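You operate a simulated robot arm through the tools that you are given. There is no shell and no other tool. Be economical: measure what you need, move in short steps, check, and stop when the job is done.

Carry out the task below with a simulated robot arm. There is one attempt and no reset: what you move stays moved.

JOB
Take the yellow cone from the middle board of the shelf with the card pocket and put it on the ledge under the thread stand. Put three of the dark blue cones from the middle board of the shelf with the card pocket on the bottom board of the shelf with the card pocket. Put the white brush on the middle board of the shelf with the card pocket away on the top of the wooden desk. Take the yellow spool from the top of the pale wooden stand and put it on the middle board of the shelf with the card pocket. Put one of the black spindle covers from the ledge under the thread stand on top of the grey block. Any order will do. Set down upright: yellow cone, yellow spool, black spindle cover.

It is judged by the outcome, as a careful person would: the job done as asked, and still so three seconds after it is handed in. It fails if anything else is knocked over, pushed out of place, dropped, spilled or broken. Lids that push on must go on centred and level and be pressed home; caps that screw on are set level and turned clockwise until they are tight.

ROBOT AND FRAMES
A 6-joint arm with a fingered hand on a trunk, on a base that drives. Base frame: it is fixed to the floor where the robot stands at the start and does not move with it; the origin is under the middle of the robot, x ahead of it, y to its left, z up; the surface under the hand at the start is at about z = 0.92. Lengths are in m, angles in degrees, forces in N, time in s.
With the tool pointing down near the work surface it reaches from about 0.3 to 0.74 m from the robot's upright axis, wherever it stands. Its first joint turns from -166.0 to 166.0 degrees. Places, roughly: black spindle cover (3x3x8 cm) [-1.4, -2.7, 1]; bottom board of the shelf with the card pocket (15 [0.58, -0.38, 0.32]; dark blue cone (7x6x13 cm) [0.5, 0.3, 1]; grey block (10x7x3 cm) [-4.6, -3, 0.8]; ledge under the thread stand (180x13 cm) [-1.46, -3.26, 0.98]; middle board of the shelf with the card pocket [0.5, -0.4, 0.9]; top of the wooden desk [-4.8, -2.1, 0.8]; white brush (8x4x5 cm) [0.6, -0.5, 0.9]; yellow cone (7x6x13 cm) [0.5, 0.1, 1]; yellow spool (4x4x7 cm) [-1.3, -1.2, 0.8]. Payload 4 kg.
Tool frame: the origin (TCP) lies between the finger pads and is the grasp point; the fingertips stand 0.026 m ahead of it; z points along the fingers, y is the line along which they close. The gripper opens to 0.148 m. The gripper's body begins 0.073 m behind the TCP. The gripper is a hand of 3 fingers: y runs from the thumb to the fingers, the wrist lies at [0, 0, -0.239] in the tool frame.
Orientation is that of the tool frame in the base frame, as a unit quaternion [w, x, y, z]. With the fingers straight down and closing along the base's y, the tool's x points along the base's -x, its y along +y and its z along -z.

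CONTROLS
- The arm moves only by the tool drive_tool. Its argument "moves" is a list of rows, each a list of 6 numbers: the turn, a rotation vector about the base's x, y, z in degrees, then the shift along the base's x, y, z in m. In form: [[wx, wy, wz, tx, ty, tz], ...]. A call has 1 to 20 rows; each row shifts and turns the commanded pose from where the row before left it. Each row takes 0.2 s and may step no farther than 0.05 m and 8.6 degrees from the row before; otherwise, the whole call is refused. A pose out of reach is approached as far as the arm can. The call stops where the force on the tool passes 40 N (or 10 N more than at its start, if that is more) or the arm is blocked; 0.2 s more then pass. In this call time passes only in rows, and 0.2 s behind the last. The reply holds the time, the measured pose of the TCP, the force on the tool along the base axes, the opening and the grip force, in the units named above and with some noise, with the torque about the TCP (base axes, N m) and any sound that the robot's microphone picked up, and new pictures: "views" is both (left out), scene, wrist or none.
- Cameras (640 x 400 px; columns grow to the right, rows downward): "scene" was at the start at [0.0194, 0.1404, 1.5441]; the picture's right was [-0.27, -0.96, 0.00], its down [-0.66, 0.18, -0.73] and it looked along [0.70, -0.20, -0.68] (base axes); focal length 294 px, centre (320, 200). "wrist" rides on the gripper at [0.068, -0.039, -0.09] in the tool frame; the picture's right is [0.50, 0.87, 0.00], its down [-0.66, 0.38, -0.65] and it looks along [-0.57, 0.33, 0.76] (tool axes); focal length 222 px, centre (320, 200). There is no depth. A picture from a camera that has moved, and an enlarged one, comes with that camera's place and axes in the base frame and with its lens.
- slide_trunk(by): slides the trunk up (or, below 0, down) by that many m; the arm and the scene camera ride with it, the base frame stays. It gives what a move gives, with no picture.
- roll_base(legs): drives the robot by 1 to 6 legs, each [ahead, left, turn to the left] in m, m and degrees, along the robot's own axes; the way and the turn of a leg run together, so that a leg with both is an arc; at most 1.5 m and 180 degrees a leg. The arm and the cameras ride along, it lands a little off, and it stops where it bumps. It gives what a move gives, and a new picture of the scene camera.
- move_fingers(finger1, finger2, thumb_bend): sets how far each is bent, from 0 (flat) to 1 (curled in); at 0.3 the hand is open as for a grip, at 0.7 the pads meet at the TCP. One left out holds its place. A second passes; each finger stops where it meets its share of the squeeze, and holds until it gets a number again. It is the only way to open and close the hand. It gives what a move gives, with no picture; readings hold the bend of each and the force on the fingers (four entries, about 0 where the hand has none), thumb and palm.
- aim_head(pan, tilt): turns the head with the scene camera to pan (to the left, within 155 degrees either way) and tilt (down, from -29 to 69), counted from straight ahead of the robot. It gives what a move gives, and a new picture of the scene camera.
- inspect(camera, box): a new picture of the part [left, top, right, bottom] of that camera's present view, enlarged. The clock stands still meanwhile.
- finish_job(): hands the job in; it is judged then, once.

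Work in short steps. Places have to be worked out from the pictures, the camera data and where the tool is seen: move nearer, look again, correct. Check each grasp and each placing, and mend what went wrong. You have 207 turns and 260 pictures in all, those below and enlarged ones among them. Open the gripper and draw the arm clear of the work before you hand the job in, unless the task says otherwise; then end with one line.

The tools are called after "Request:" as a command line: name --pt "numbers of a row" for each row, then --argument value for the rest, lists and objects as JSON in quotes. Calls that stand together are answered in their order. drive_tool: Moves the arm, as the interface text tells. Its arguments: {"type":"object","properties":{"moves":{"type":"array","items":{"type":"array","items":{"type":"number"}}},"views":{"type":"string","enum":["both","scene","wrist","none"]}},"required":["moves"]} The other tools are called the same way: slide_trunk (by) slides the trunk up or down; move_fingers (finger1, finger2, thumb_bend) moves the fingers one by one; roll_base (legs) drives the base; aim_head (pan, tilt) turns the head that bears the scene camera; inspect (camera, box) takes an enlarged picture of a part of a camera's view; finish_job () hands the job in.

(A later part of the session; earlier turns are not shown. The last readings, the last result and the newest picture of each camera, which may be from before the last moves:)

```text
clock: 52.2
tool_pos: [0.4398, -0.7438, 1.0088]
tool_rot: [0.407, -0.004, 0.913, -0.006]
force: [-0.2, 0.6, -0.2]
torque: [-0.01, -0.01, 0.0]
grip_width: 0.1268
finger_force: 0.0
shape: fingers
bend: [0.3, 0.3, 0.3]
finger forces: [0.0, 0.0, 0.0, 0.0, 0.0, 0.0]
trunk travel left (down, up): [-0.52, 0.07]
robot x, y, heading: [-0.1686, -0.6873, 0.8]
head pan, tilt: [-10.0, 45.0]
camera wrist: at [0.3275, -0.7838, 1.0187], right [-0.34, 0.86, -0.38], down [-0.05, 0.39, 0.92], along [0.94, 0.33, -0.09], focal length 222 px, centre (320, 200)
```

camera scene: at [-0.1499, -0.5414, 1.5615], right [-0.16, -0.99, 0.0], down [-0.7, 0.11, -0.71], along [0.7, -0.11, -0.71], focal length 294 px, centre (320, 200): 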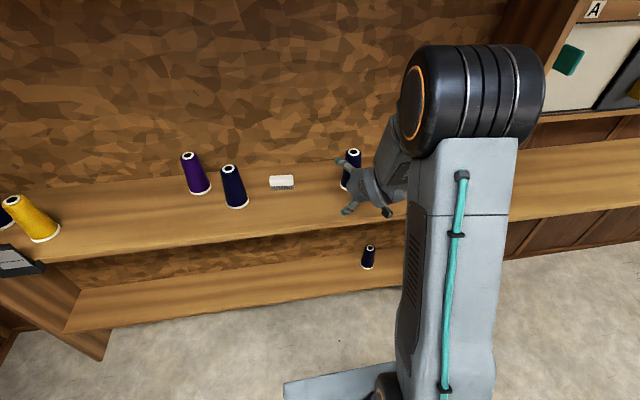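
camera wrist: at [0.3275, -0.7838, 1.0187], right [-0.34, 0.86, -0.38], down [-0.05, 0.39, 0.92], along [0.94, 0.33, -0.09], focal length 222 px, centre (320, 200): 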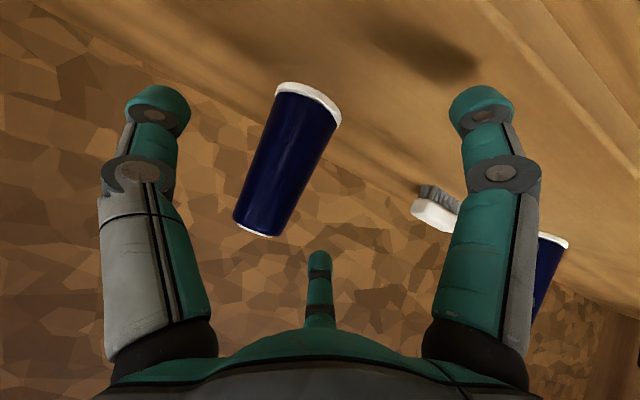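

Cone 3 at (0.534,-0.757). Move onto it and grip.

Request:
drive_tool --pt "0 0 0 0.01 -0.013 0" --pt "0 0 0 0.045 0 0" --pt "0 0 0 0.042 0 0" --views "wrist"

Request:
move_fingers --finger1 0.7 --finger2 0.7 --thumb_bend 0.7

Request:
drive_tool --pt "0 0 0 0 0 0.03" --pt "0 0 0 0 0 0.03" --views "wrist"

```text
clock: 53.0
tool_pos: [0.5337, -0.7576, 1.0078]
tool_rot: [0.408, -0.005, 0.913, -0.006]
force: [0.4, 0.3, -0.7]
torque: [0.02, -0.01, -0.01]
grip_width: 0.1268
finger_force: 0.0
shape: fingers
bend: [0.3, 0.3, 0.3]
finger forces: [0.0, 0.1, 0.0, 0.0, 0.0, 0.1]
trunk travel left (down, up): [-0.52, 0.07]
robot x, y, heading: [-0.171, -0.6906, 0.4]
head pan, tilt: [-10.0, 45.0]
camera wrist: at [0.4226, -0.7975, 1.0181], right [-0.34, 0.86, -0.38], down [-0.05, 0.39, 0.92], along [0.94, 0.33, -0.09], focal length 222 px, centre (320, 200)
```

wrist: 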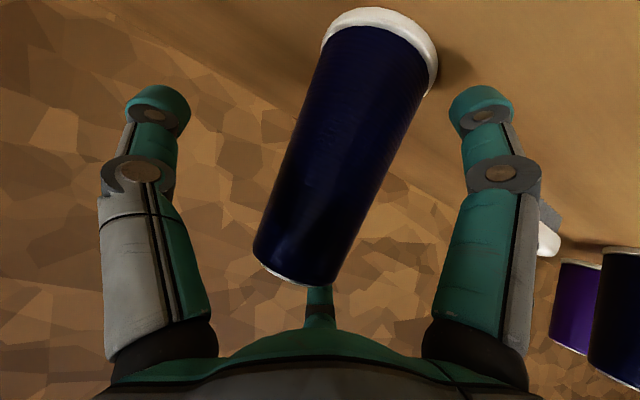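

```text
clock: 54.0
tool_pos: [0.5342, -0.7581, 1.0084]
tool_rot: [0.407, -0.006, 0.913, -0.005]
force: [-0.6, -1.3, 3.2]
torque: [-0.23, 0.16, 0.05]
grip_width: 0.0508
finger_force: 21.9
shape: fingers
bend: [0.53, 0.59, 0.59]
finger forces: [9.0, 13.6, 0.0, 0.0, 20.5, 0.1]
trunk travel left (down, up): [-0.52, 0.07]
robot x, y, heading: [-0.1695, -0.6935, 0.7]
head pan, tilt: [-10.0, 45.0]
```

```text
clock: 54.6
tool_pos: [0.5365, -0.7542, 1.0698]
tool_rot: [0.407, -0.005, 0.914, -0.006]
force: [0.1, -0.7, -0.8]
torque: [0.01, 0.03, -0.01]
grip_width: 0.051
finger_force: 19.6
shape: fingers
bend: [0.53, 0.59, 0.59]
finger forces: [9.5, 11.5, 0.0, 0.1, 18.2, 0.0]
trunk travel left (down, up): [-0.52, 0.07]
robot x, y, heading: [-0.1664, -0.691, 0.5]
head pan, tilt: [-10.0, 45.0]
camera wrist: at [0.4242, -0.7953, 1.0805], right [-0.34, 0.86, -0.38], down [-0.05, 0.39, 0.92], along [0.94, 0.33, -0.09], focal length 222 px, centre (320, 200)
```

wrist: 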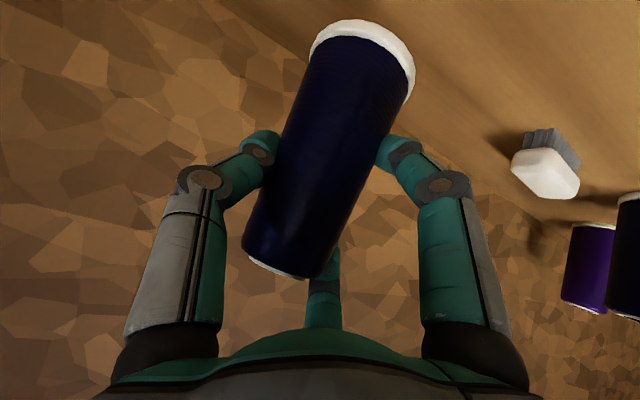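

Gripped. Back out, lower, extend in.

Request:
roll_base --legs '[[-0.36, 0, -0.5]]'

Request:
slide_trunk --by -0.4

Request:
slide_trunk --by -0.12

Request:
drive_tool --pt "0 0 0 0 0 -0.04" --pt "0 0 0 0 0 -0.04" --pt "0 0 0 0 0 -0.025" --views "none"

Request:
roll_base --legs '[[0.41, 0, 0]]'

```text
clock: 57.0
tool_pos: [0.168, -0.7668, 1.0697]
tool_rot: [0.406, 0.0, 0.914, -0.009]
force: [0.2, 0.4, -2.1]
torque: [-0.02, 0.01, -0.01]
grip_width: 0.0508
finger_force: 19.9
shape: fingers
bend: [0.53, 0.59, 0.59]
finger forces: [9.6, 11.5, 0.0, 0.1, 18.2, 0.1]
trunk travel left (down, up): [-0.52, 0.07]
robot x, y, heading: [-0.5372, -0.6925, 0.3]
head pan, tilt: [-10.0, 45.0]
camera scene: at [-0.5153, -0.5437, 1.5616], right [-0.18, -0.98, 0.0], down [-0.7, 0.12, -0.71], along [0.7, -0.12, -0.71], focal length 294 px, centre (320, 200)
```

scene: 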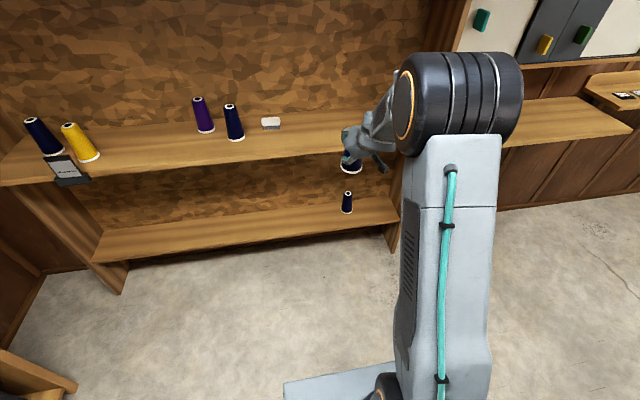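

```text
clock: 60.8
tool_pos: [0.1683, -0.7682, 0.6701]
tool_rot: [0.406, 0.0, 0.914, -0.008]
force: [0.4, -0.2, -1.2]
torque: [0.0, 0.01, -0.02]
grip_width: 0.0507
finger_force: 19.5
shape: fingers
bend: [0.53, 0.59, 0.59]
finger forces: [9.5, 11.5, 0.0, 0.1, 18.1, 0.0]
trunk travel left (down, up): [-0.12, 0.47]
robot x, y, heading: [-0.5367, -0.6939, -0.3]
head pan, tilt: [-10.0, 45.0]
```

```text
clock: 62.3
tool_pos: [0.168, -0.7677, 0.5498]
tool_rot: [0.407, 0.002, 0.913, -0.009]
force: [0.1, 0.2, -1.5]
torque: [0.0, 0.02, 0.01]
grip_width: 0.0505
finger_force: 19.5
shape: fingers
bend: [0.53, 0.59, 0.59]
finger forces: [9.4, 11.4, 0.1, 0.1, 18.1, 0.0]
trunk travel left (down, up): [0.0, 0.59]
robot x, y, heading: [-0.5325, -0.6909, -0.4]
head pan, tilt: [-10.0, 45.0]
```

```text
clock: 63.1
tool_pos: [0.1684, -0.7666, 0.4462]
tool_rot: [0.406, 0.001, 0.914, -0.008]
force: [0.7, -0.3, -2.7]
torque: [-0.01, 0.01, -0.01]
grip_width: 0.0504
finger_force: 20.0
shape: fingers
bend: [0.53, 0.59, 0.59]
finger forces: [9.4, 11.3, 0.0, 0.1, 17.8, 0.1]
trunk travel left (down, up): [0.0, 0.59]
robot x, y, heading: [-0.5366, -0.6912, -0.0]
head pan, tilt: [-10.0, 45.0]
```

```text
clock: 65.6
tool_pos: [0.5766, -0.7805, 0.4447]
tool_rot: [0.406, 0.008, 0.914, -0.012]
force: [-1.2, -0.4, -1.8]
torque: [0.01, -0.02, -0.01]
grip_width: 0.0505
finger_force: 19.2
shape: fingers
bend: [0.53, 0.59, 0.59]
finger forces: [9.5, 11.2, 0.0, 0.1, 17.9, 0.0]
trunk travel left (down, up): [0.0, 0.59]
robot x, y, heading: [-0.1249, -0.694, -0.7]
head pan, tilt: [-10.0, 45.0]
camera scene: at [-0.1028, -0.5478, 1.0416], right [-0.19, -0.98, 0.0], down [-0.69, 0.13, -0.71], along [0.69, -0.13, -0.71], focal length 294 px, centre (320, 200)
```

scene: 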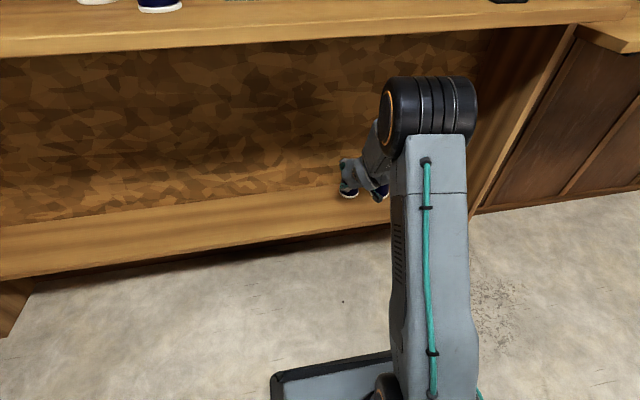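

I need more spacing from cone 4, so shift +0.05 in y, then lower.

Request:
drive_tool --pt "0 0 0 0.005 0.045 0" --pt "0 0 0 0 0.015 0" --pt "0 0 0 0 0 -0.025" --views "wrist"

Request:
drive_tool --pt "0 0 0 0 0 -0.006" --pt "0 0 0 0 0 -0.004" --views "none"

```text
clock: 66.4
tool_pos: [0.5836, -0.7217, 0.4191]
tool_rot: [0.407, 0.008, 0.913, -0.012]
force: [-0.5, 0.0, -1.2]
torque: [0.0, 0.02, 0.02]
grip_width: 0.0506
finger_force: 19.5
shape: fingers
bend: [0.53, 0.59, 0.59]
finger forces: [9.5, 11.3, 0.1, 0.1, 17.8, 0.0]
trunk travel left (down, up): [0.0, 0.59]
robot x, y, heading: [-0.1249, -0.6961, -0.9]
head pan, tilt: [-10.0, 45.0]
camera wrist: at [0.4702, -0.7585, 0.4292], right [-0.31, 0.87, -0.38], down [-0.04, 0.39, 0.92], along [0.95, 0.3, -0.09], focal length 222 px, centre (320, 200)
```

wrist: 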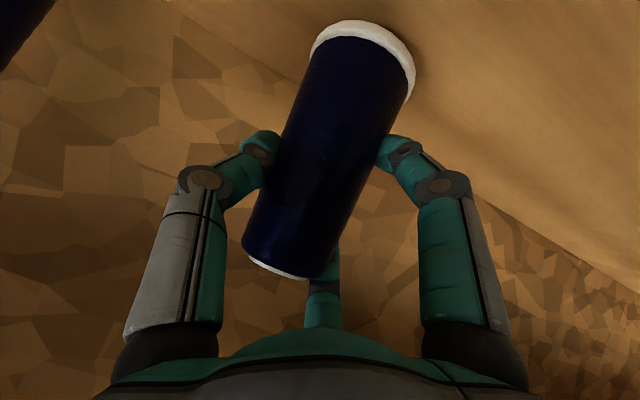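

```text
clock: 67.0
tool_pos: [0.5832, -0.7211, 0.4113]
tool_rot: [0.408, 0.007, 0.913, -0.012]
force: [0.6, 0.1, 9.6]
torque: [-0.12, 0.13, 0.0]
grip_width: 0.0505
finger_force: 21.3
shape: fingers
bend: [0.53, 0.59, 0.59]
finger forces: [10.6, 13.3, 0.0, 0.2, 19.5, 0.0]
trunk travel left (down, up): [0.0, 0.59]
robot x, y, heading: [-0.1211, -0.6951, -1.1]
head pan, tilt: [-10.0, 45.0]
```

Contact. Relieve, open, withdraw.

Request:
drive_tool --pt "0 0 0 0 0 0.002" --views "none"

Request:
move_fingers --finger1 0.3 --finger2 0.3 --thumb_bend 0.3

Request:
drive_tool --pt "0 0 0 -0.03 0 0.027" --pt "0 0 0 -0.03 0 0.027" --pt "0 0 0 -0.03 0 0.027" --views "wrist"

Request:
roll_base --legs '[[-0.36, 0, 0.9]]'

```text
clock: 67.4
tool_pos: [0.5826, -0.7217, 0.4121]
tool_rot: [0.406, 0.008, 0.914, -0.012]
force: [1.9, -1.0, 2.8]
torque: [-0.09, -0.04, 0.02]
grip_width: 0.0505
finger_force: 20.1
shape: fingers
bend: [0.53, 0.59, 0.59]
finger forces: [9.3, 11.8, 0.0, 0.0, 19.0, 0.0]
trunk travel left (down, up): [0.0, 0.59]
robot x, y, heading: [-0.1262, -0.6977, -0.8]
head pan, tilt: [-10.0, 45.0]
```

```text
clock: 68.4
tool_pos: [0.5816, -0.7215, 0.4124]
tool_rot: [0.407, 0.008, 0.913, -0.012]
force: [-0.1, -0.2, -0.1]
torque: [-0.01, -0.01, 0.01]
grip_width: 0.1265
finger_force: 0.0
shape: fingers
bend: [0.3, 0.3, 0.3]
finger forces: [0.0, 0.0, 0.0, 0.0, 0.0, 0.0]
trunk travel left (down, up): [0.0, 0.59]
robot x, y, heading: [-0.1235, -0.6931, -1.1]
head pan, tilt: [-10.0, 45.0]
```

```text
clock: 69.2
tool_pos: [0.4893, -0.7204, 0.4906]
tool_rot: [0.407, 0.008, 0.914, -0.012]
force: [0.2, -0.4, 0.4]
torque: [0.0, -0.03, -0.01]
grip_width: 0.1269
finger_force: 0.2
shape: fingers
bend: [0.3, 0.3, 0.3]
finger forces: [0.0, 0.1, 0.1, 0.1, 0.1, 0.0]
trunk travel left (down, up): [0.0, 0.59]
robot x, y, heading: [-0.1279, -0.6917, -1.2]
head pan, tilt: [-10.0, 45.0]
camera wrist: at [0.3762, -0.7564, 0.5013], right [-0.31, 0.87, -0.38], down [-0.04, 0.39, 0.92], along [0.95, 0.3, -0.09], focal length 222 px, centre (320, 200)
```

wrist: 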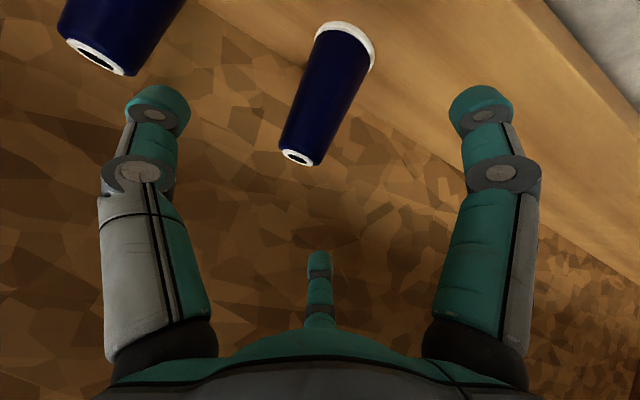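

```text
clock: 71.6
tool_pos: [0.1233, -0.7013, 0.4911]
tool_rot: [0.406, -0.006, 0.914, -0.005]
force: [-0.1, -0.4, -0.7]
torque: [-0.01, -0.01, -0.02]
grip_width: 0.1268
finger_force: 0.0
shape: fingers
bend: [0.3, 0.3, 0.3]
finger forces: [0.1, 0.0, 0.0, 0.0, 0.0, 0.1]
trunk travel left (down, up): [0.0, 0.59]
robot x, y, heading: [-0.4907, -0.6973, 0.4]
head pan, tilt: [-10.0, 45.0]
camera scene: at [-0.473, -0.5461, 1.0416], right [-0.16, -0.99, 0.0], down [-0.7, 0.12, -0.71], along [0.7, -0.12, -0.71], focal length 294 px, centre (320, 200)
```

scene: 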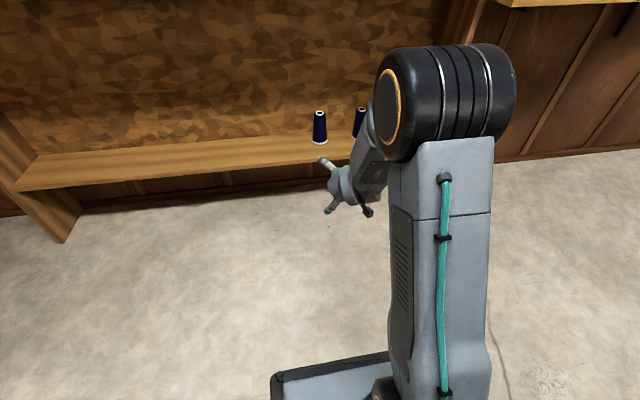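

Both stand. Now cone 2 at (0.519,-0.392).

Request:
slide_trunk --by 0.4

Request:
slide_trunk --by 0.12

Request:
roll_base --legs '[[0.0, 0.31, 0], [0.29, 0, 0]]'

Request:
drive_tool --pt "0 0 0 0.0 0 0.0" --views "wrist"

```text
clock: 75.4
tool_pos: [0.1246, -0.7018, 0.8917]
tool_rot: [0.406, -0.005, 0.914, -0.006]
force: [0.0, 0.2, -1.1]
torque: [0.03, -0.03, -0.01]
grip_width: 0.127
finger_force: 0.1
shape: fingers
bend: [0.3, 0.3, 0.3]
finger forces: [0.1, 0.1, 0.1, 0.0, 0.0, 0.0]
trunk travel left (down, up): [-0.4, 0.19]
robot x, y, heading: [-0.4914, -0.6977, 0.5]
head pan, tilt: [-10.0, 45.0]
```

```text
clock: 76.9
tool_pos: [0.1241, -0.7008, 1.011]
tool_rot: [0.407, -0.006, 0.914, -0.005]
force: [0.5, -0.4, 0.0]
torque: [0.03, -0.01, -0.01]
grip_width: 0.1266
finger_force: 0.0
shape: fingers
bend: [0.3, 0.3, 0.3]
finger forces: [0.1, 0.0, 0.0, 0.0, 0.0, 0.0]
trunk travel left (down, up): [-0.52, 0.07]
robot x, y, heading: [-0.4939, -0.6971, 0.5]
head pan, tilt: [-10.0, 45.0]
```

```text
clock: 80.5
tool_pos: [0.404, -0.398, 1.0102]
tool_rot: [0.407, -0.004, 0.913, -0.007]
force: [0.0, 0.0, 0.3]
torque: [-0.01, 0.0, 0.03]
grip_width: 0.1267
finger_force: 0.1
shape: fingers
bend: [0.3, 0.3, 0.3]
finger forces: [0.0, 0.0, 0.1, 0.0, 0.0, 0.0]
trunk travel left (down, up): [-0.52, 0.07]
robot x, y, heading: [-0.2091, -0.3885, 0.4]
head pan, tilt: [-10.0, 45.0]
camera scene: at [-0.1926, -0.2409, 1.5615], right [-0.17, -0.99, 0.0], down [-0.7, 0.12, -0.71], along [0.7, -0.12, -0.71], focal length 294 px, centre (320, 200)
```

scene: 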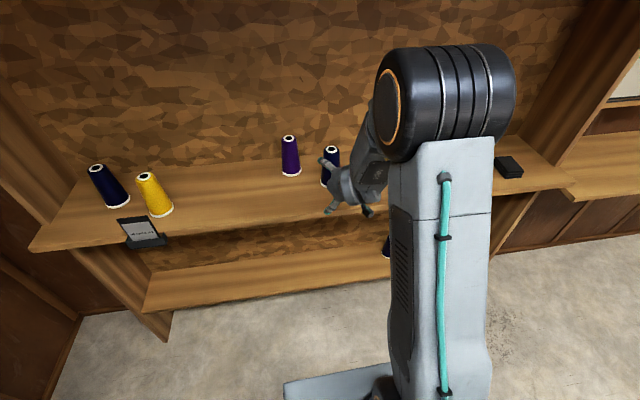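

```text
clock: 80.9
tool_pos: [0.4029, -0.3979, 1.0117]
tool_rot: [0.407, -0.005, 0.913, -0.006]
force: [0.3, 0.1, -0.9]
torque: [-0.01, 0.03, 0.0]
grip_width: 0.1268
finger_force: 0.0
shape: fingers
bend: [0.3, 0.3, 0.3]
finger forces: [0.0, 0.0, 0.0, 0.0, 0.0, 0.0]
trunk travel left (down, up): [-0.52, 0.07]
robot x, y, heading: [-0.21, -0.3869, 0.5]
head pan, tilt: [-10.0, 45.0]
camera wrist: at [0.2916, -0.4373, 1.0214], right [-0.34, 0.86, -0.38], down [-0.05, 0.39, 0.92], along [0.94, 0.33, -0.09], focal length 222 px, centre (320, 200)
```

wrist: 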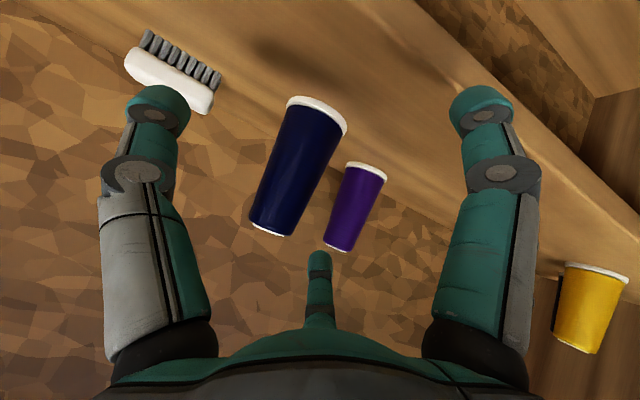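

Cone 2 confirmed at (0.519,-0.395); clear of purple and brush. Move on and grip.

Request:
drive_tool --pt "0 0 0 0.03 0.003 -0.003" --pt "0 0 0 0.045 0 0" --pt "0 0 0 0.04 0 0" --views "wrist"

Request:
move_fingers --finger1 0.7 --finger2 0.7 --thumb_bend 0.7

Request:
drive_tool --pt "0 0 0 0 0 0.03" --pt "0 0 0 0 0 0.03" --views "wrist"

```text
clock: 81.7
tool_pos: [0.5195, -0.3941, 1.009]
tool_rot: [0.407, -0.004, 0.913, -0.007]
force: [-0.3, 0.0, -0.4]
torque: [0.02, 0.01, -0.03]
grip_width: 0.1267
finger_force: 0.0
shape: fingers
bend: [0.3, 0.3, 0.3]
finger forces: [0.0, 0.0, 0.1, 0.1, 0.0, 0.0]
trunk travel left (down, up): [-0.52, 0.07]
robot x, y, heading: [-0.2155, -0.3875, 0.7]
head pan, tilt: [-10.0, 45.0]
camera wrist: at [0.4074, -0.4329, 1.0182], right [-0.34, 0.86, -0.38], down [-0.05, 0.39, 0.92], along [0.94, 0.33, -0.09], focal length 222 px, centre (320, 200)
```

wrist: 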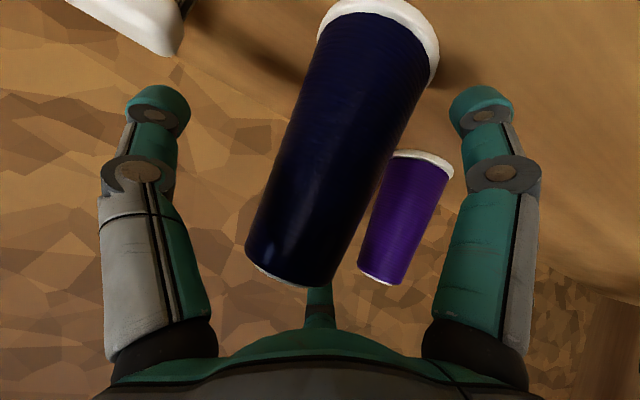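

```text
clock: 82.7
tool_pos: [0.5182, -0.3946, 1.0094]
tool_rot: [0.407, -0.004, 0.913, -0.007]
force: [0.6, -1.3, 1.4]
torque: [-0.14, 0.02, -0.02]
grip_width: 0.0509
finger_force: 22.0
shape: fingers
bend: [0.53, 0.61, 0.6]
finger forces: [9.9, 13.2, 0.1, 0.1, 21.5, 0.0]
trunk travel left (down, up): [-0.52, 0.07]
robot x, y, heading: [-0.2078, -0.3877, 0.5]
head pan, tilt: [-10.0, 45.0]
```

```text
clock: 83.3
tool_pos: [0.5211, -0.396, 1.0693]
tool_rot: [0.406, -0.004, 0.914, -0.006]
force: [-0.1, 0.2, -2.1]
torque: [0.04, 0.03, -0.02]
grip_width: 0.0506
finger_force: 21.4
shape: fingers
bend: [0.53, 0.61, 0.6]
finger forces: [9.8, 13.0, 0.0, 0.0, 20.1, 0.1]
trunk travel left (down, up): [-0.52, 0.07]
robot x, y, heading: [-0.2125, -0.3911, 0.4]
head pan, tilt: [-10.0, 45.0]
camera wrist: at [0.4086, -0.4352, 1.078], right [-0.34, 0.86, -0.38], down [-0.05, 0.39, 0.92], along [0.94, 0.33, -0.09], focal length 222 px, centre (320, 200)
```

wrist: 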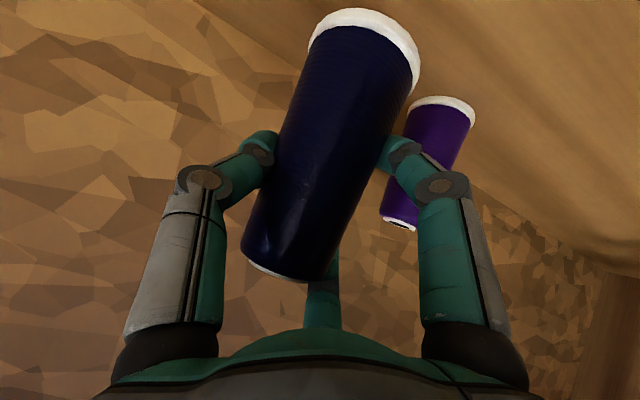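

Gripped. Same sequence to the bottom board.

Request:
roll_base --legs '[[-0.36, 0, -0.4]]'

Request:
slide_trunk --by -0.4

Request:
slide_trunk --by -0.12

Request:
drive_tool --pt "0 0 0 0 0 -0.04" --pt "0 0 0 0 0 -0.04" --pt "0 0 0 0 0 -0.025" --views "none"

Request:
roll_base --legs '[[0.42, 0, 0]]'

```text
clock: 85.6
tool_pos: [0.1611, -0.3982, 1.0693]
tool_rot: [0.407, -0.004, 0.913, -0.006]
force: [-0.3, 0.5, -1.8]
torque: [0.03, 0.01, -0.04]
grip_width: 0.0506
finger_force: 21.6
shape: fingers
bend: [0.53, 0.61, 0.6]
finger forces: [9.9, 12.8, 0.0, 0.0, 20.2, 0.0]
trunk travel left (down, up): [-0.52, 0.07]
robot x, y, heading: [-0.5693, -0.387, 0.2]
head pan, tilt: [-10.0, 45.0]
camera scene: at [-0.5527, -0.2441, 1.5616], right [-0.16, -0.99, 0.0], down [-0.7, 0.12, -0.71], along [0.7, -0.12, -0.71], focal length 294 px, centre (320, 200)
```

scene: 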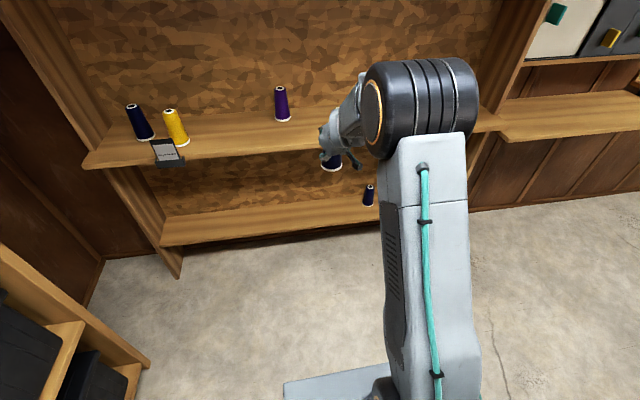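

```text
clock: 89.5
tool_pos: [0.1606, -0.3989, 0.6687]
tool_rot: [0.407, -0.004, 0.914, -0.006]
force: [0.8, 0.2, -2.1]
torque: [0.01, -0.01, -0.01]
grip_width: 0.0509
finger_force: 21.3
shape: fingers
bend: [0.53, 0.61, 0.6]
finger forces: [9.9, 12.8, 0.0, 0.1, 20.2, 0.1]
trunk travel left (down, up): [-0.12, 0.47]
robot x, y, heading: [-0.5719, -0.3927, 0.7]
head pan, tilt: [-10.0, 45.0]
```

```text
clock: 91.0
tool_pos: [0.1609, -0.399, 0.5477]
tool_rot: [0.407, -0.005, 0.914, -0.006]
force: [0.4, -1.0, -2.0]
torque: [0.04, 0.03, 0.02]
grip_width: 0.0507
finger_force: 21.6
shape: fingers
bend: [0.53, 0.61, 0.6]
finger forces: [9.8, 12.8, 0.0, 0.1, 20.0, 0.0]
trunk travel left (down, up): [0.0, 0.59]
robot x, y, heading: [-0.5735, -0.3919, 0.5]
head pan, tilt: [-10.0, 45.0]
```

```text
clock: 91.8
tool_pos: [0.161, -0.3991, 0.4434]
tool_rot: [0.407, -0.005, 0.913, -0.005]
force: [0.8, -0.1, -0.6]
torque: [-0.01, 0.01, 0.0]
grip_width: 0.0508
finger_force: 21.3
shape: fingers
bend: [0.53, 0.61, 0.6]
finger forces: [10.0, 12.7, 0.1, 0.1, 20.0, 0.1]
trunk travel left (down, up): [0.0, 0.59]
robot x, y, heading: [-0.572, -0.3956, 0.3]
head pan, tilt: [-10.0, 45.0]
```

```text
clock: 94.4
tool_pos: [0.5834, -0.387, 0.4423]
tool_rot: [0.408, -0.009, 0.913, -0.003]
force: [-0.6, 0.3, -2.2]
torque: [-0.01, 0.0, 0.0]
grip_width: 0.0507
finger_force: 20.9
shape: fingers
bend: [0.53, 0.61, 0.6]
finger forces: [10.0, 12.7, 0.1, 0.0, 20.0, 0.1]
trunk travel left (down, up): [0.0, 0.59]
robot x, y, heading: [-0.1458, -0.3875, 1.0]
head pan, tilt: [-10.0, 45.0]
camera scene: at [-0.1321, -0.2382, 1.0416], right [-0.16, -0.99, 0.0], down [-0.7, 0.11, -0.71], along [0.7, -0.11, -0.71], focal length 294 px, centre (320, 200)
```

scene: 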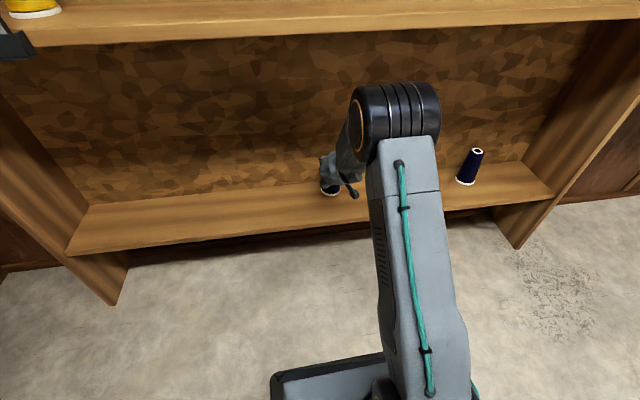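

Request:
drive_tool --pt "0 0 0 0 0 -0.023" --pt "0 0 0 0 0 -0.006" --views "wrist"

Request:
drive_tool --pt "0 0 0 0 0 -0.003" --views "none"

```text
clock: 95.0
tool_pos: [0.583, -0.3884, 0.4136]
tool_rot: [0.406, -0.009, 0.914, -0.004]
force: [1.1, -0.4, -1.4]
torque: [0.03, 0.02, -0.02]
grip_width: 0.0508
finger_force: 21.5
shape: fingers
bend: [0.53, 0.61, 0.6]
finger forces: [9.9, 12.5, 0.0, 0.1, 19.9, 0.1]
trunk travel left (down, up): [0.0, 0.59]
robot x, y, heading: [-0.1509, -0.3852, 0.9]
head pan, tilt: [-10.0, 45.0]
camera wrist: at [0.4711, -0.4289, 0.4234], right [-0.35, 0.86, -0.38], down [-0.05, 0.39, 0.92], along [0.94, 0.34, -0.09], focal length 222 px, centre (320, 200)
```

wrist: 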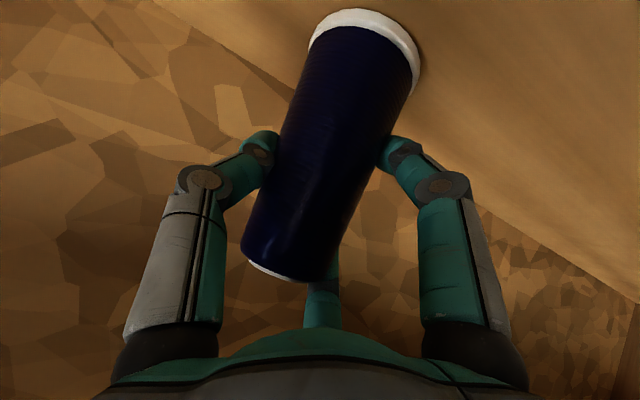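

```text
clock: 95.4
tool_pos: [0.5817, -0.3887, 0.4096]
tool_rot: [0.406, -0.008, 0.914, -0.004]
force: [0.5, -0.2, -1.3]
torque: [0.02, 0.05, -0.03]
grip_width: 0.0507
finger_force: 21.7
shape: fingers
bend: [0.53, 0.61, 0.6]
finger forces: [10.0, 12.8, 0.0, 0.0, 20.2, 0.1]
trunk travel left (down, up): [0.0, 0.59]
robot x, y, heading: [-0.151, -0.387, 1.2]
head pan, tilt: [-10.0, 45.0]
```

Lower 3 mm more for contact, then release and withdraw.

Request:
drive_tool --pt "0 0 0 0 0 -0.002" --views "none"

Request:
move_fingers --finger1 0.3 --finger2 0.3 --thumb_bend 0.3

Request:
drive_tool --pt "0 0 0 -0.03 0 0.027" --pt "0 0 0 -0.03 0 0.027" --pt "0 0 0 -0.03 0 0.027" --views "wrist"

Request:
roll_base --legs '[[-0.36, 0, -0.8]]'

Request:
slide_trunk --by 0.4

Request:
slide_trunk --by 0.15

```text
clock: 95.8
tool_pos: [0.5839, -0.3885, 0.4095]
tool_rot: [0.407, -0.008, 0.913, -0.004]
force: [0.4, -0.3, 3.8]
torque: [-0.06, 0.12, 0.01]
grip_width: 0.0508
finger_force: 22.4
shape: fingers
bend: [0.53, 0.61, 0.6]
finger forces: [10.3, 13.8, 0.0, 0.0, 20.8, 0.0]
trunk travel left (down, up): [0.0, 0.59]
robot x, y, heading: [-0.1484, -0.3893, 0.8]
head pan, tilt: [-10.0, 45.0]
```

```text
clock: 96.8
tool_pos: [0.5835, -0.3877, 0.4096]
tool_rot: [0.407, -0.008, 0.914, -0.005]
force: [0.5, 0.2, -0.6]
torque: [-0.01, -0.03, -0.02]
grip_width: 0.1266
finger_force: 0.1
shape: fingers
bend: [0.3, 0.3, 0.3]
finger forces: [0.1, 0.0, 0.0, 0.0, 0.0, 0.0]
trunk travel left (down, up): [0.0, 0.59]
robot x, y, heading: [-0.1465, -0.3836, 1.1]
head pan, tilt: [-10.0, 45.0]
```

```text
clock: 97.6
tool_pos: [0.4942, -0.3871, 0.4888]
tool_rot: [0.407, -0.009, 0.913, -0.004]
force: [-0.1, -0.4, -0.8]
torque: [-0.01, -0.01, 0.04]
grip_width: 0.1268
finger_force: 0.2
shape: fingers
bend: [0.3, 0.3, 0.3]
finger forces: [0.0, 0.0, 0.0, 0.0, 0.0, 0.1]
trunk travel left (down, up): [0.0, 0.59]
robot x, y, heading: [-0.1532, -0.3863, 1.0]
head pan, tilt: [-10.0, 45.0]
camera wrist: at [0.3819, -0.4279, 0.4984], right [-0.35, 0.86, -0.38], down [-0.05, 0.39, 0.92], along [0.94, 0.34, -0.09], focal length 222 px, centre (320, 200)
```

wrist: 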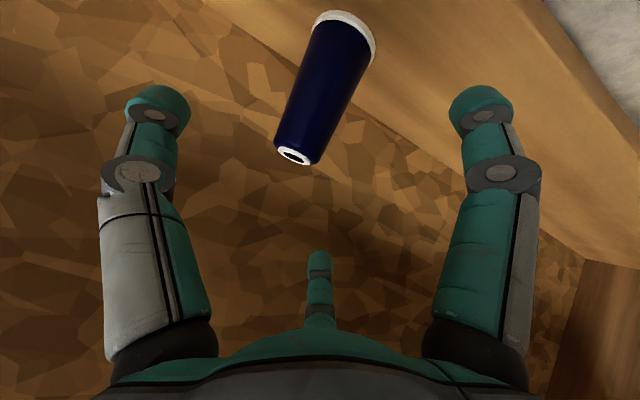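

```text
clock: 99.9
tool_pos: [0.1329, -0.4005, 0.4879]
tool_rot: [0.406, -0.003, 0.914, -0.007]
force: [-0.3, 1.4, 0.1]
torque: [-0.03, -0.01, -0.01]
grip_width: 0.1265
finger_force: 0.0
shape: fingers
bend: [0.3, 0.3, 0.3]
finger forces: [0.0, 0.1, 0.0, 0.0, 0.0, 0.1]
trunk travel left (down, up): [0.0, 0.59]
robot x, y, heading: [-0.5093, -0.3905, 0.3]
head pan, tilt: [-10.0, 45.0]
camera scene: at [-0.4903, -0.2427, 1.0416], right [-0.17, -0.99, 0.0], down [-0.7, 0.12, -0.71], along [0.7, -0.12, -0.71], focal length 294 px, centre (320, 200)
```

scene: 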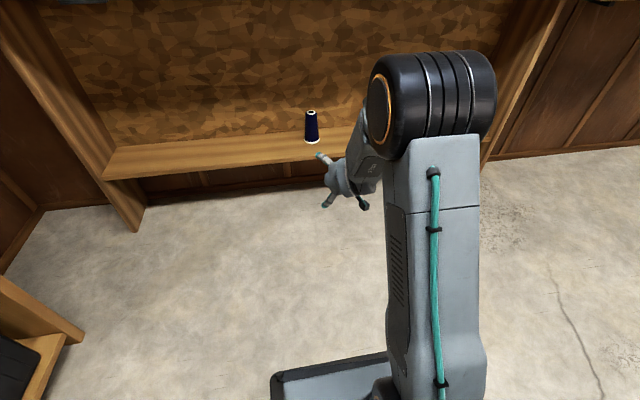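

```text
clock: 103.7
tool_pos: [0.1333, -0.3982, 0.8889]
tool_rot: [0.407, -0.003, 0.913, -0.006]
force: [0.5, 0.0, -0.8]
torque: [0.0, 0.0, 0.03]
grip_width: 0.127
finger_force: 0.0
shape: fingers
bend: [0.3, 0.3, 0.3]
finger forces: [0.0, 0.0, 0.0, 0.0, 0.0, 0.0]
trunk travel left (down, up): [-0.4, 0.19]
robot x, y, heading: [-0.5087, -0.3919, 0.2]
head pan, tilt: [-10.0, 45.0]
```

```text
clock: 105.5
tool_pos: [0.1341, -0.3989, 1.0387]
tool_rot: [0.407, -0.004, 0.913, -0.006]
force: [0.6, -0.2, 0.1]
torque: [-0.03, 0.03, -0.01]
grip_width: 0.1267
finger_force: 0.0
shape: fingers
bend: [0.3, 0.3, 0.3]
finger forces: [0.0, 0.0, 0.1, 0.1, 0.1, 0.0]
trunk travel left (down, up): [-0.55, 0.04]
robot x, y, heading: [-0.5075, -0.3908, 0.4]
head pan, tilt: [-10.0, 45.0]
```

All three blue cones are down. Before gripping the yellow cone I need to know what space there is at the ledge; look that way.

Request:
aim_head --pan -110 --tilt 12

Request:
inspect --camera "scene" --box '[240, 60, 560, 260]'

```text
clock: 107.2
tool_pos: [0.1345, -0.3992, 1.0381]
tool_rot: [0.407, -0.003, 0.913, -0.007]
force: [0.0, 0.0, 0.2]
torque: [-0.03, 0.02, 0.03]
grip_width: 0.1269
finger_force: 0.0
shape: fingers
bend: [0.3, 0.3, 0.3]
finger forces: [0.0, 0.0, 0.1, 0.0, 0.0, 0.0]
trunk travel left (down, up): [-0.55, 0.04]
robot x, y, heading: [-0.5069, -0.3885, 0.5]
head pan, tilt: [-110.0, 12.0]
camera scene: at [-0.6018, -0.3168, 1.6432], right [-0.94, 0.34, 0.0], down [0.07, 0.2, -0.98], along [-0.33, -0.92, -0.21], focal length 294 px, centre (320, 200)
```

scene: 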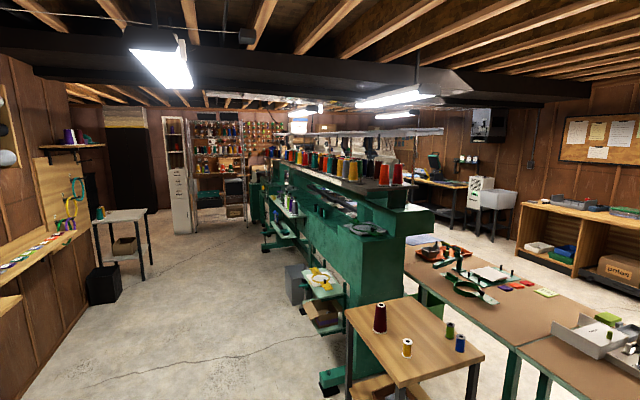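

```text
2.00 times, centred on (400, 160) of scene
camera zoom: at [-0.6018, -0.3168, 1.6432], right [-0.94, 0.34, 0.0], down [0.07, 0.2, -0.98], along [-0.33, -0.92, -0.21], focal length 589 px, centre (160, 280)
```

zoom: 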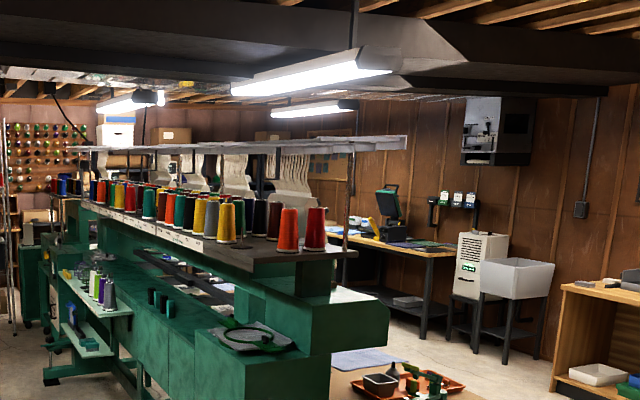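

The ledge is on the aisle side of the machine. For yellow I use 30° tilt, descending from above, to stay off the card pocket. Raise and retilt, then drive left/forward.

Request:
drive_tool --pt "0 6 0 0 0 0.045" --pt "0 6 0 0 0 0.045" --pt "0 6 0 0 0 0.045" --views "none"

Request:
roll_base --legs '[[0.0, 0.52, 0], [0.3, 0, 0]]'

Request:
aim_head --pan 0 --tilt 45

Request:
drive_tool --pt "0 0 0 0.0 0 0.0" --views "wrist"

```text
clock: 108.0
tool_pos: [0.1351, -0.401, 1.1752]
tool_rot: [0.259, -0.005, 0.966, -0.005]
force: [0.5, 0.1, -0.7]
torque: [0.0, -0.01, -0.02]
grip_width: 0.1267
finger_force: 0.0
shape: fingers
bend: [0.3, 0.3, 0.3]
finger forces: [0.0, 0.0, 0.0, 0.1, 0.0, 0.0]
trunk travel left (down, up): [-0.55, 0.04]
robot x, y, heading: [-0.5081, -0.3948, 0.3]
head pan, tilt: [-110.0, 12.0]
```

```text
clock: 112.6
tool_pos: [0.437, 0.0884, 1.1751]
tool_rot: [0.259, 0.006, 0.966, -0.008]
force: [-0.4, -0.7, 0.8]
torque: [0.01, -0.05, 0.01]
grip_width: 0.1268
finger_force: 0.0
shape: fingers
bend: [0.3, 0.3, 0.3]
finger forces: [0.0, 0.0, 0.1, 0.0, 0.0, 0.0]
trunk travel left (down, up): [-0.55, 0.04]
robot x, y, heading: [-0.2089, 0.1115, -1.0]
head pan, tilt: [-110.0, 12.0]
camera scene: at [-0.2976, 0.1875, 1.6433], right [-0.93, 0.36, 0.0], down [0.07, 0.19, -0.98], along [-0.35, -0.91, -0.21], focal length 294 px, centre (320, 200)
```

scene: 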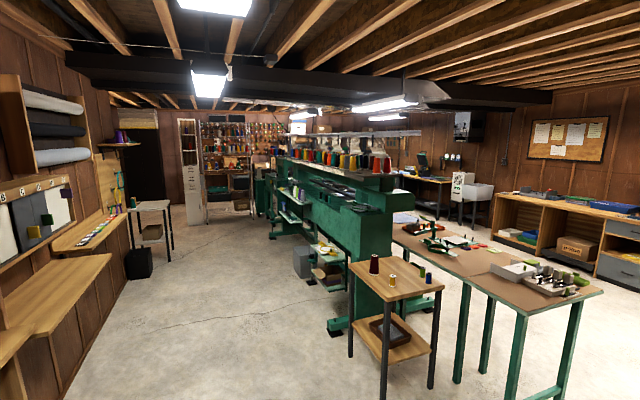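

```text
clock: 114.5
tool_pos: [0.4365, 0.0872, 1.1747]
tool_rot: [0.259, 0.006, 0.966, -0.008]
force: [0.4, 0.1, 0.4]
torque: [0.0, -0.03, -0.03]
grip_width: 0.1266
finger_force: 0.0
shape: fingers
bend: [0.3, 0.3, 0.3]
finger forces: [0.0, 0.0, 0.1, 0.0, 0.0, 0.0]
trunk travel left (down, up): [-0.55, 0.04]
robot x, y, heading: [-0.2063, 0.1106, -0.7]
head pan, tilt: [0.0, 45.0]
camera scene: at [-0.1835, 0.2733, 1.5916], right [-0.02, -1.0, 0.0], down [-0.71, 0.01, -0.71], along [0.71, -0.01, -0.71], focal length 294 px, centre (320, 200)
```

scene: 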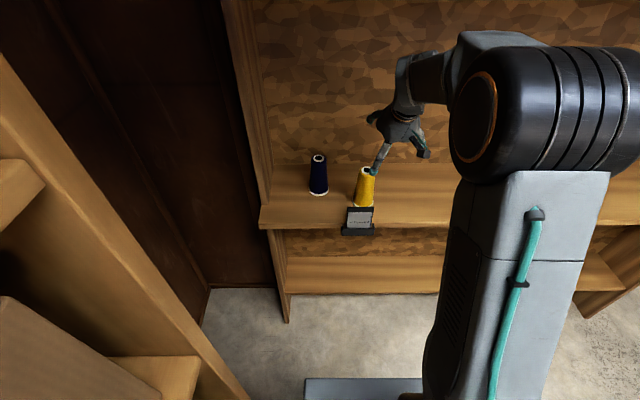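

```text
clock: 114.9
tool_pos: [0.4362, 0.0888, 1.1748]
tool_rot: [0.259, 0.007, 0.966, -0.008]
force: [0.2, 0.2, -0.6]
torque: [-0.02, 0.03, 0.02]
grip_width: 0.1265
finger_force: 0.1
shape: fingers
bend: [0.3, 0.3, 0.3]
finger forces: [0.0, 0.0, 0.0, 0.1, 0.0, 0.1]
trunk travel left (down, up): [-0.55, 0.04]
robot x, y, heading: [-0.2078, 0.1143, -0.9]
head pan, tilt: [0.0, 45.0]
camera wrist: at [0.3327, 0.051, 1.2186], right [-0.42, 0.87, -0.26], down [0.25, 0.39, 0.89], along [0.87, 0.31, -0.38], focal length 222 px, centre (320, 200)
```

wrist: 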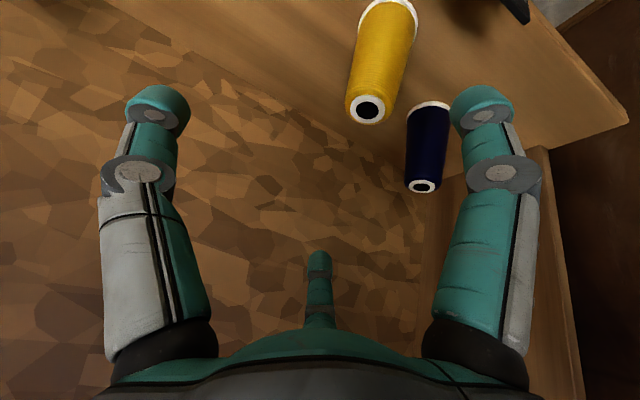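

Yellow cone at (0.477,0.124). Partly close the fingers, centre above it, then descend.

Request:
move_fingers --finger1 0.37 --finger2 0.37 --thumb_bend 0.37

Request:
drive_tool --pt "0 0 0 0.041 0.02 0" --pt "0 0 0 0.0 0.016 -0.03" --pt "0 0 0 0.0 0 -0.04" --pt "0 0 0 0.0 0 -0.04" --views "both"

```text
clock: 115.9
tool_pos: [0.4368, 0.0881, 1.175]
tool_rot: [0.259, 0.006, 0.966, -0.008]
force: [0.2, -0.3, 0.6]
torque: [0.03, -0.01, 0.0]
grip_width: 0.1055
finger_force: 0.1
shape: fingers
bend: [0.37, 0.37, 0.37]
finger forces: [0.1, 0.0, 0.0, 0.0, 0.1, 0.0]
trunk travel left (down, up): [-0.55, 0.04]
robot x, y, heading: [-0.2075, 0.1087, -1.0]
head pan, tilt: [0.0, 45.0]
```

```text
clock: 116.9
tool_pos: [0.4815, 0.1258, 1.0646]
tool_rot: [0.259, 0.006, 0.966, -0.008]
force: [-0.9, -1.1, 0.1]
torque: [0.02, 0.0, -0.02]
grip_width: 0.1051
finger_force: 0.1
shape: fingers
bend: [0.37, 0.37, 0.37]
finger forces: [0.0, 0.0, 0.0, 0.1, 0.0, 0.0]
trunk travel left (down, up): [-0.55, 0.04]
robot x, y, heading: [-0.2065, 0.1121, -0.8]
head pan, tilt: [0.0, 45.0]
camera scene: at [-0.183, 0.2733, 1.5916], right [-0.02, -1.0, 0.0], down [-0.71, 0.01, -0.71], along [0.71, -0.01, -0.71], focal length 294 px, centre (320, 200)
camera wrist: at [0.377, 0.0878, 1.1095], right [-0.42, 0.87, -0.26], down [0.25, 0.39, 0.89], along [0.87, 0.31, -0.38], focal length 222 px, centre (320, 200)
```

scene: 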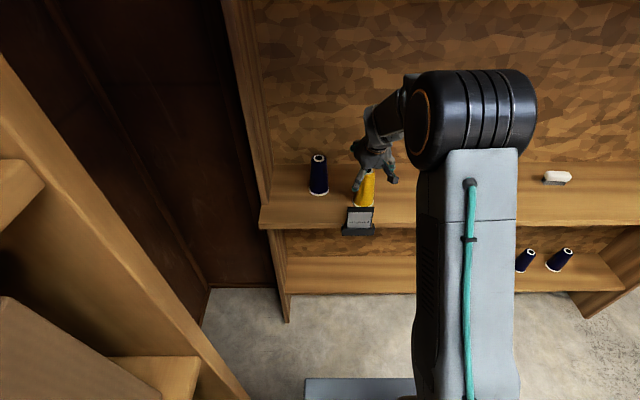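
wrist: 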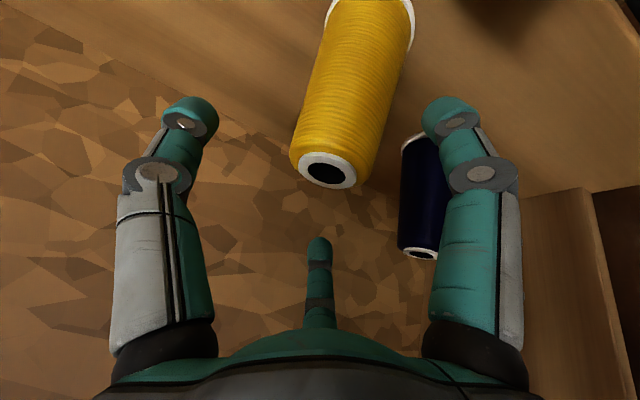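

Fine-centre and descend, then grip.

Request:
drive_tool --pt "0 0 0 -0.005 -0.004 -0.02" --pt "0 0 0 0.0 0 -0.028" --views "wrist"

Request:
move_fingers --finger1 0.7 --finger2 0.7 --thumb_bend 0.7

Request:
drive_tool --pt "0 0 0 0 0 0.03" --pt "0 0 0 0 0 0.04" --pt "0 0 0 0 0 0.04" --views "both"

```text
clock: 117.5
tool_pos: [0.4741, 0.1231, 1.017]
tool_rot: [0.258, 0.007, 0.966, -0.009]
force: [0.1, -0.1, -0.3]
torque: [0.03, -0.01, -0.01]
grip_width: 0.1055
finger_force: 0.1
shape: fingers
bend: [0.37, 0.37, 0.37]
finger forces: [0.0, 0.0, 0.0, 0.1, 0.0, 0.1]
trunk travel left (down, up): [-0.55, 0.04]
robot x, y, heading: [-0.2045, 0.1092, -1.0]
head pan, tilt: [0.0, 45.0]
camera wrist: at [0.3694, 0.0852, 1.0616], right [-0.42, 0.87, -0.26], down [0.25, 0.39, 0.89], along [0.87, 0.31, -0.38], focal length 222 px, centre (320, 200)
```

wrist: 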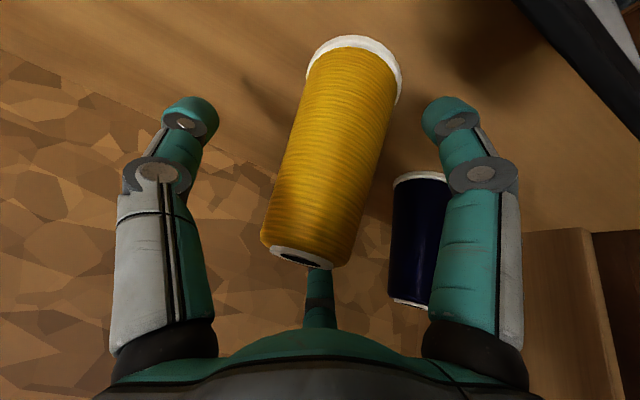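

```text
clock: 118.5
tool_pos: [0.4731, 0.1232, 1.019]
tool_rot: [0.258, 0.006, 0.966, -0.008]
force: [-0.3, -1.4, 1.5]
torque: [-0.08, 0.07, 0.02]
grip_width: 0.0439
finger_force: 16.8
shape: fingers
bend: [0.54, 0.55, 0.6]
finger forces: [10.3, 10.2, 0.0, 0.1, 14.1, 0.0]
trunk travel left (down, up): [-0.55, 0.04]
robot x, y, heading: [-0.2026, 0.1082, -1.0]
head pan, tilt: [0.0, 45.0]
```

```text
clock: 119.3
tool_pos: [0.4745, 0.1218, 1.1259]
tool_rot: [0.259, 0.006, 0.966, -0.008]
force: [0.0, 0.3, -1.5]
torque: [-0.01, 0.03, 0.0]
grip_width: 0.0438
finger_force: 15.6
shape: fingers
bend: [0.54, 0.56, 0.61]
finger forces: [10.3, 8.2, 0.0, 0.0, 12.4, 0.0]
trunk travel left (down, up): [-0.55, 0.04]
robot x, y, heading: [-0.2074, 0.1119, -0.9]
head pan, tilt: [0.0, 45.0]
camera scene: at [-0.1835, 0.2734, 1.5915], right [-0.02, -1.0, 0.0], down [-0.71, 0.01, -0.71], along [0.71, -0.01, -0.71], focal length 294 px, centre (320, 200)
camera wrist: at [0.3711, 0.0838, 1.1708], right [-0.42, 0.87, -0.26], down [0.25, 0.39, 0.89], along [0.87, 0.31, -0.38], focal length 222 px, centre (320, 200)
```

scene: 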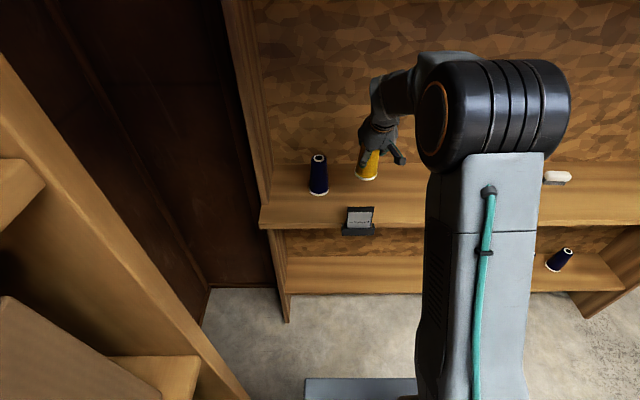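
wrist: 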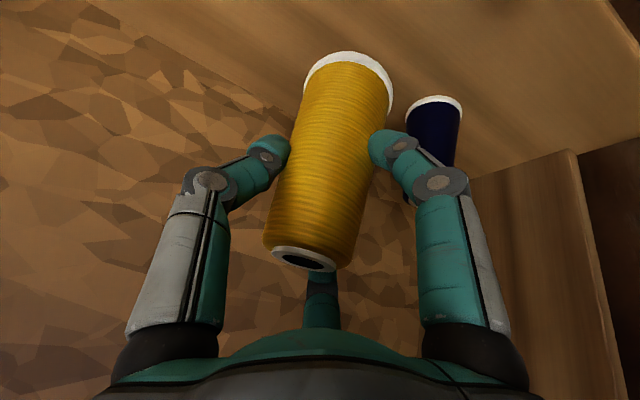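

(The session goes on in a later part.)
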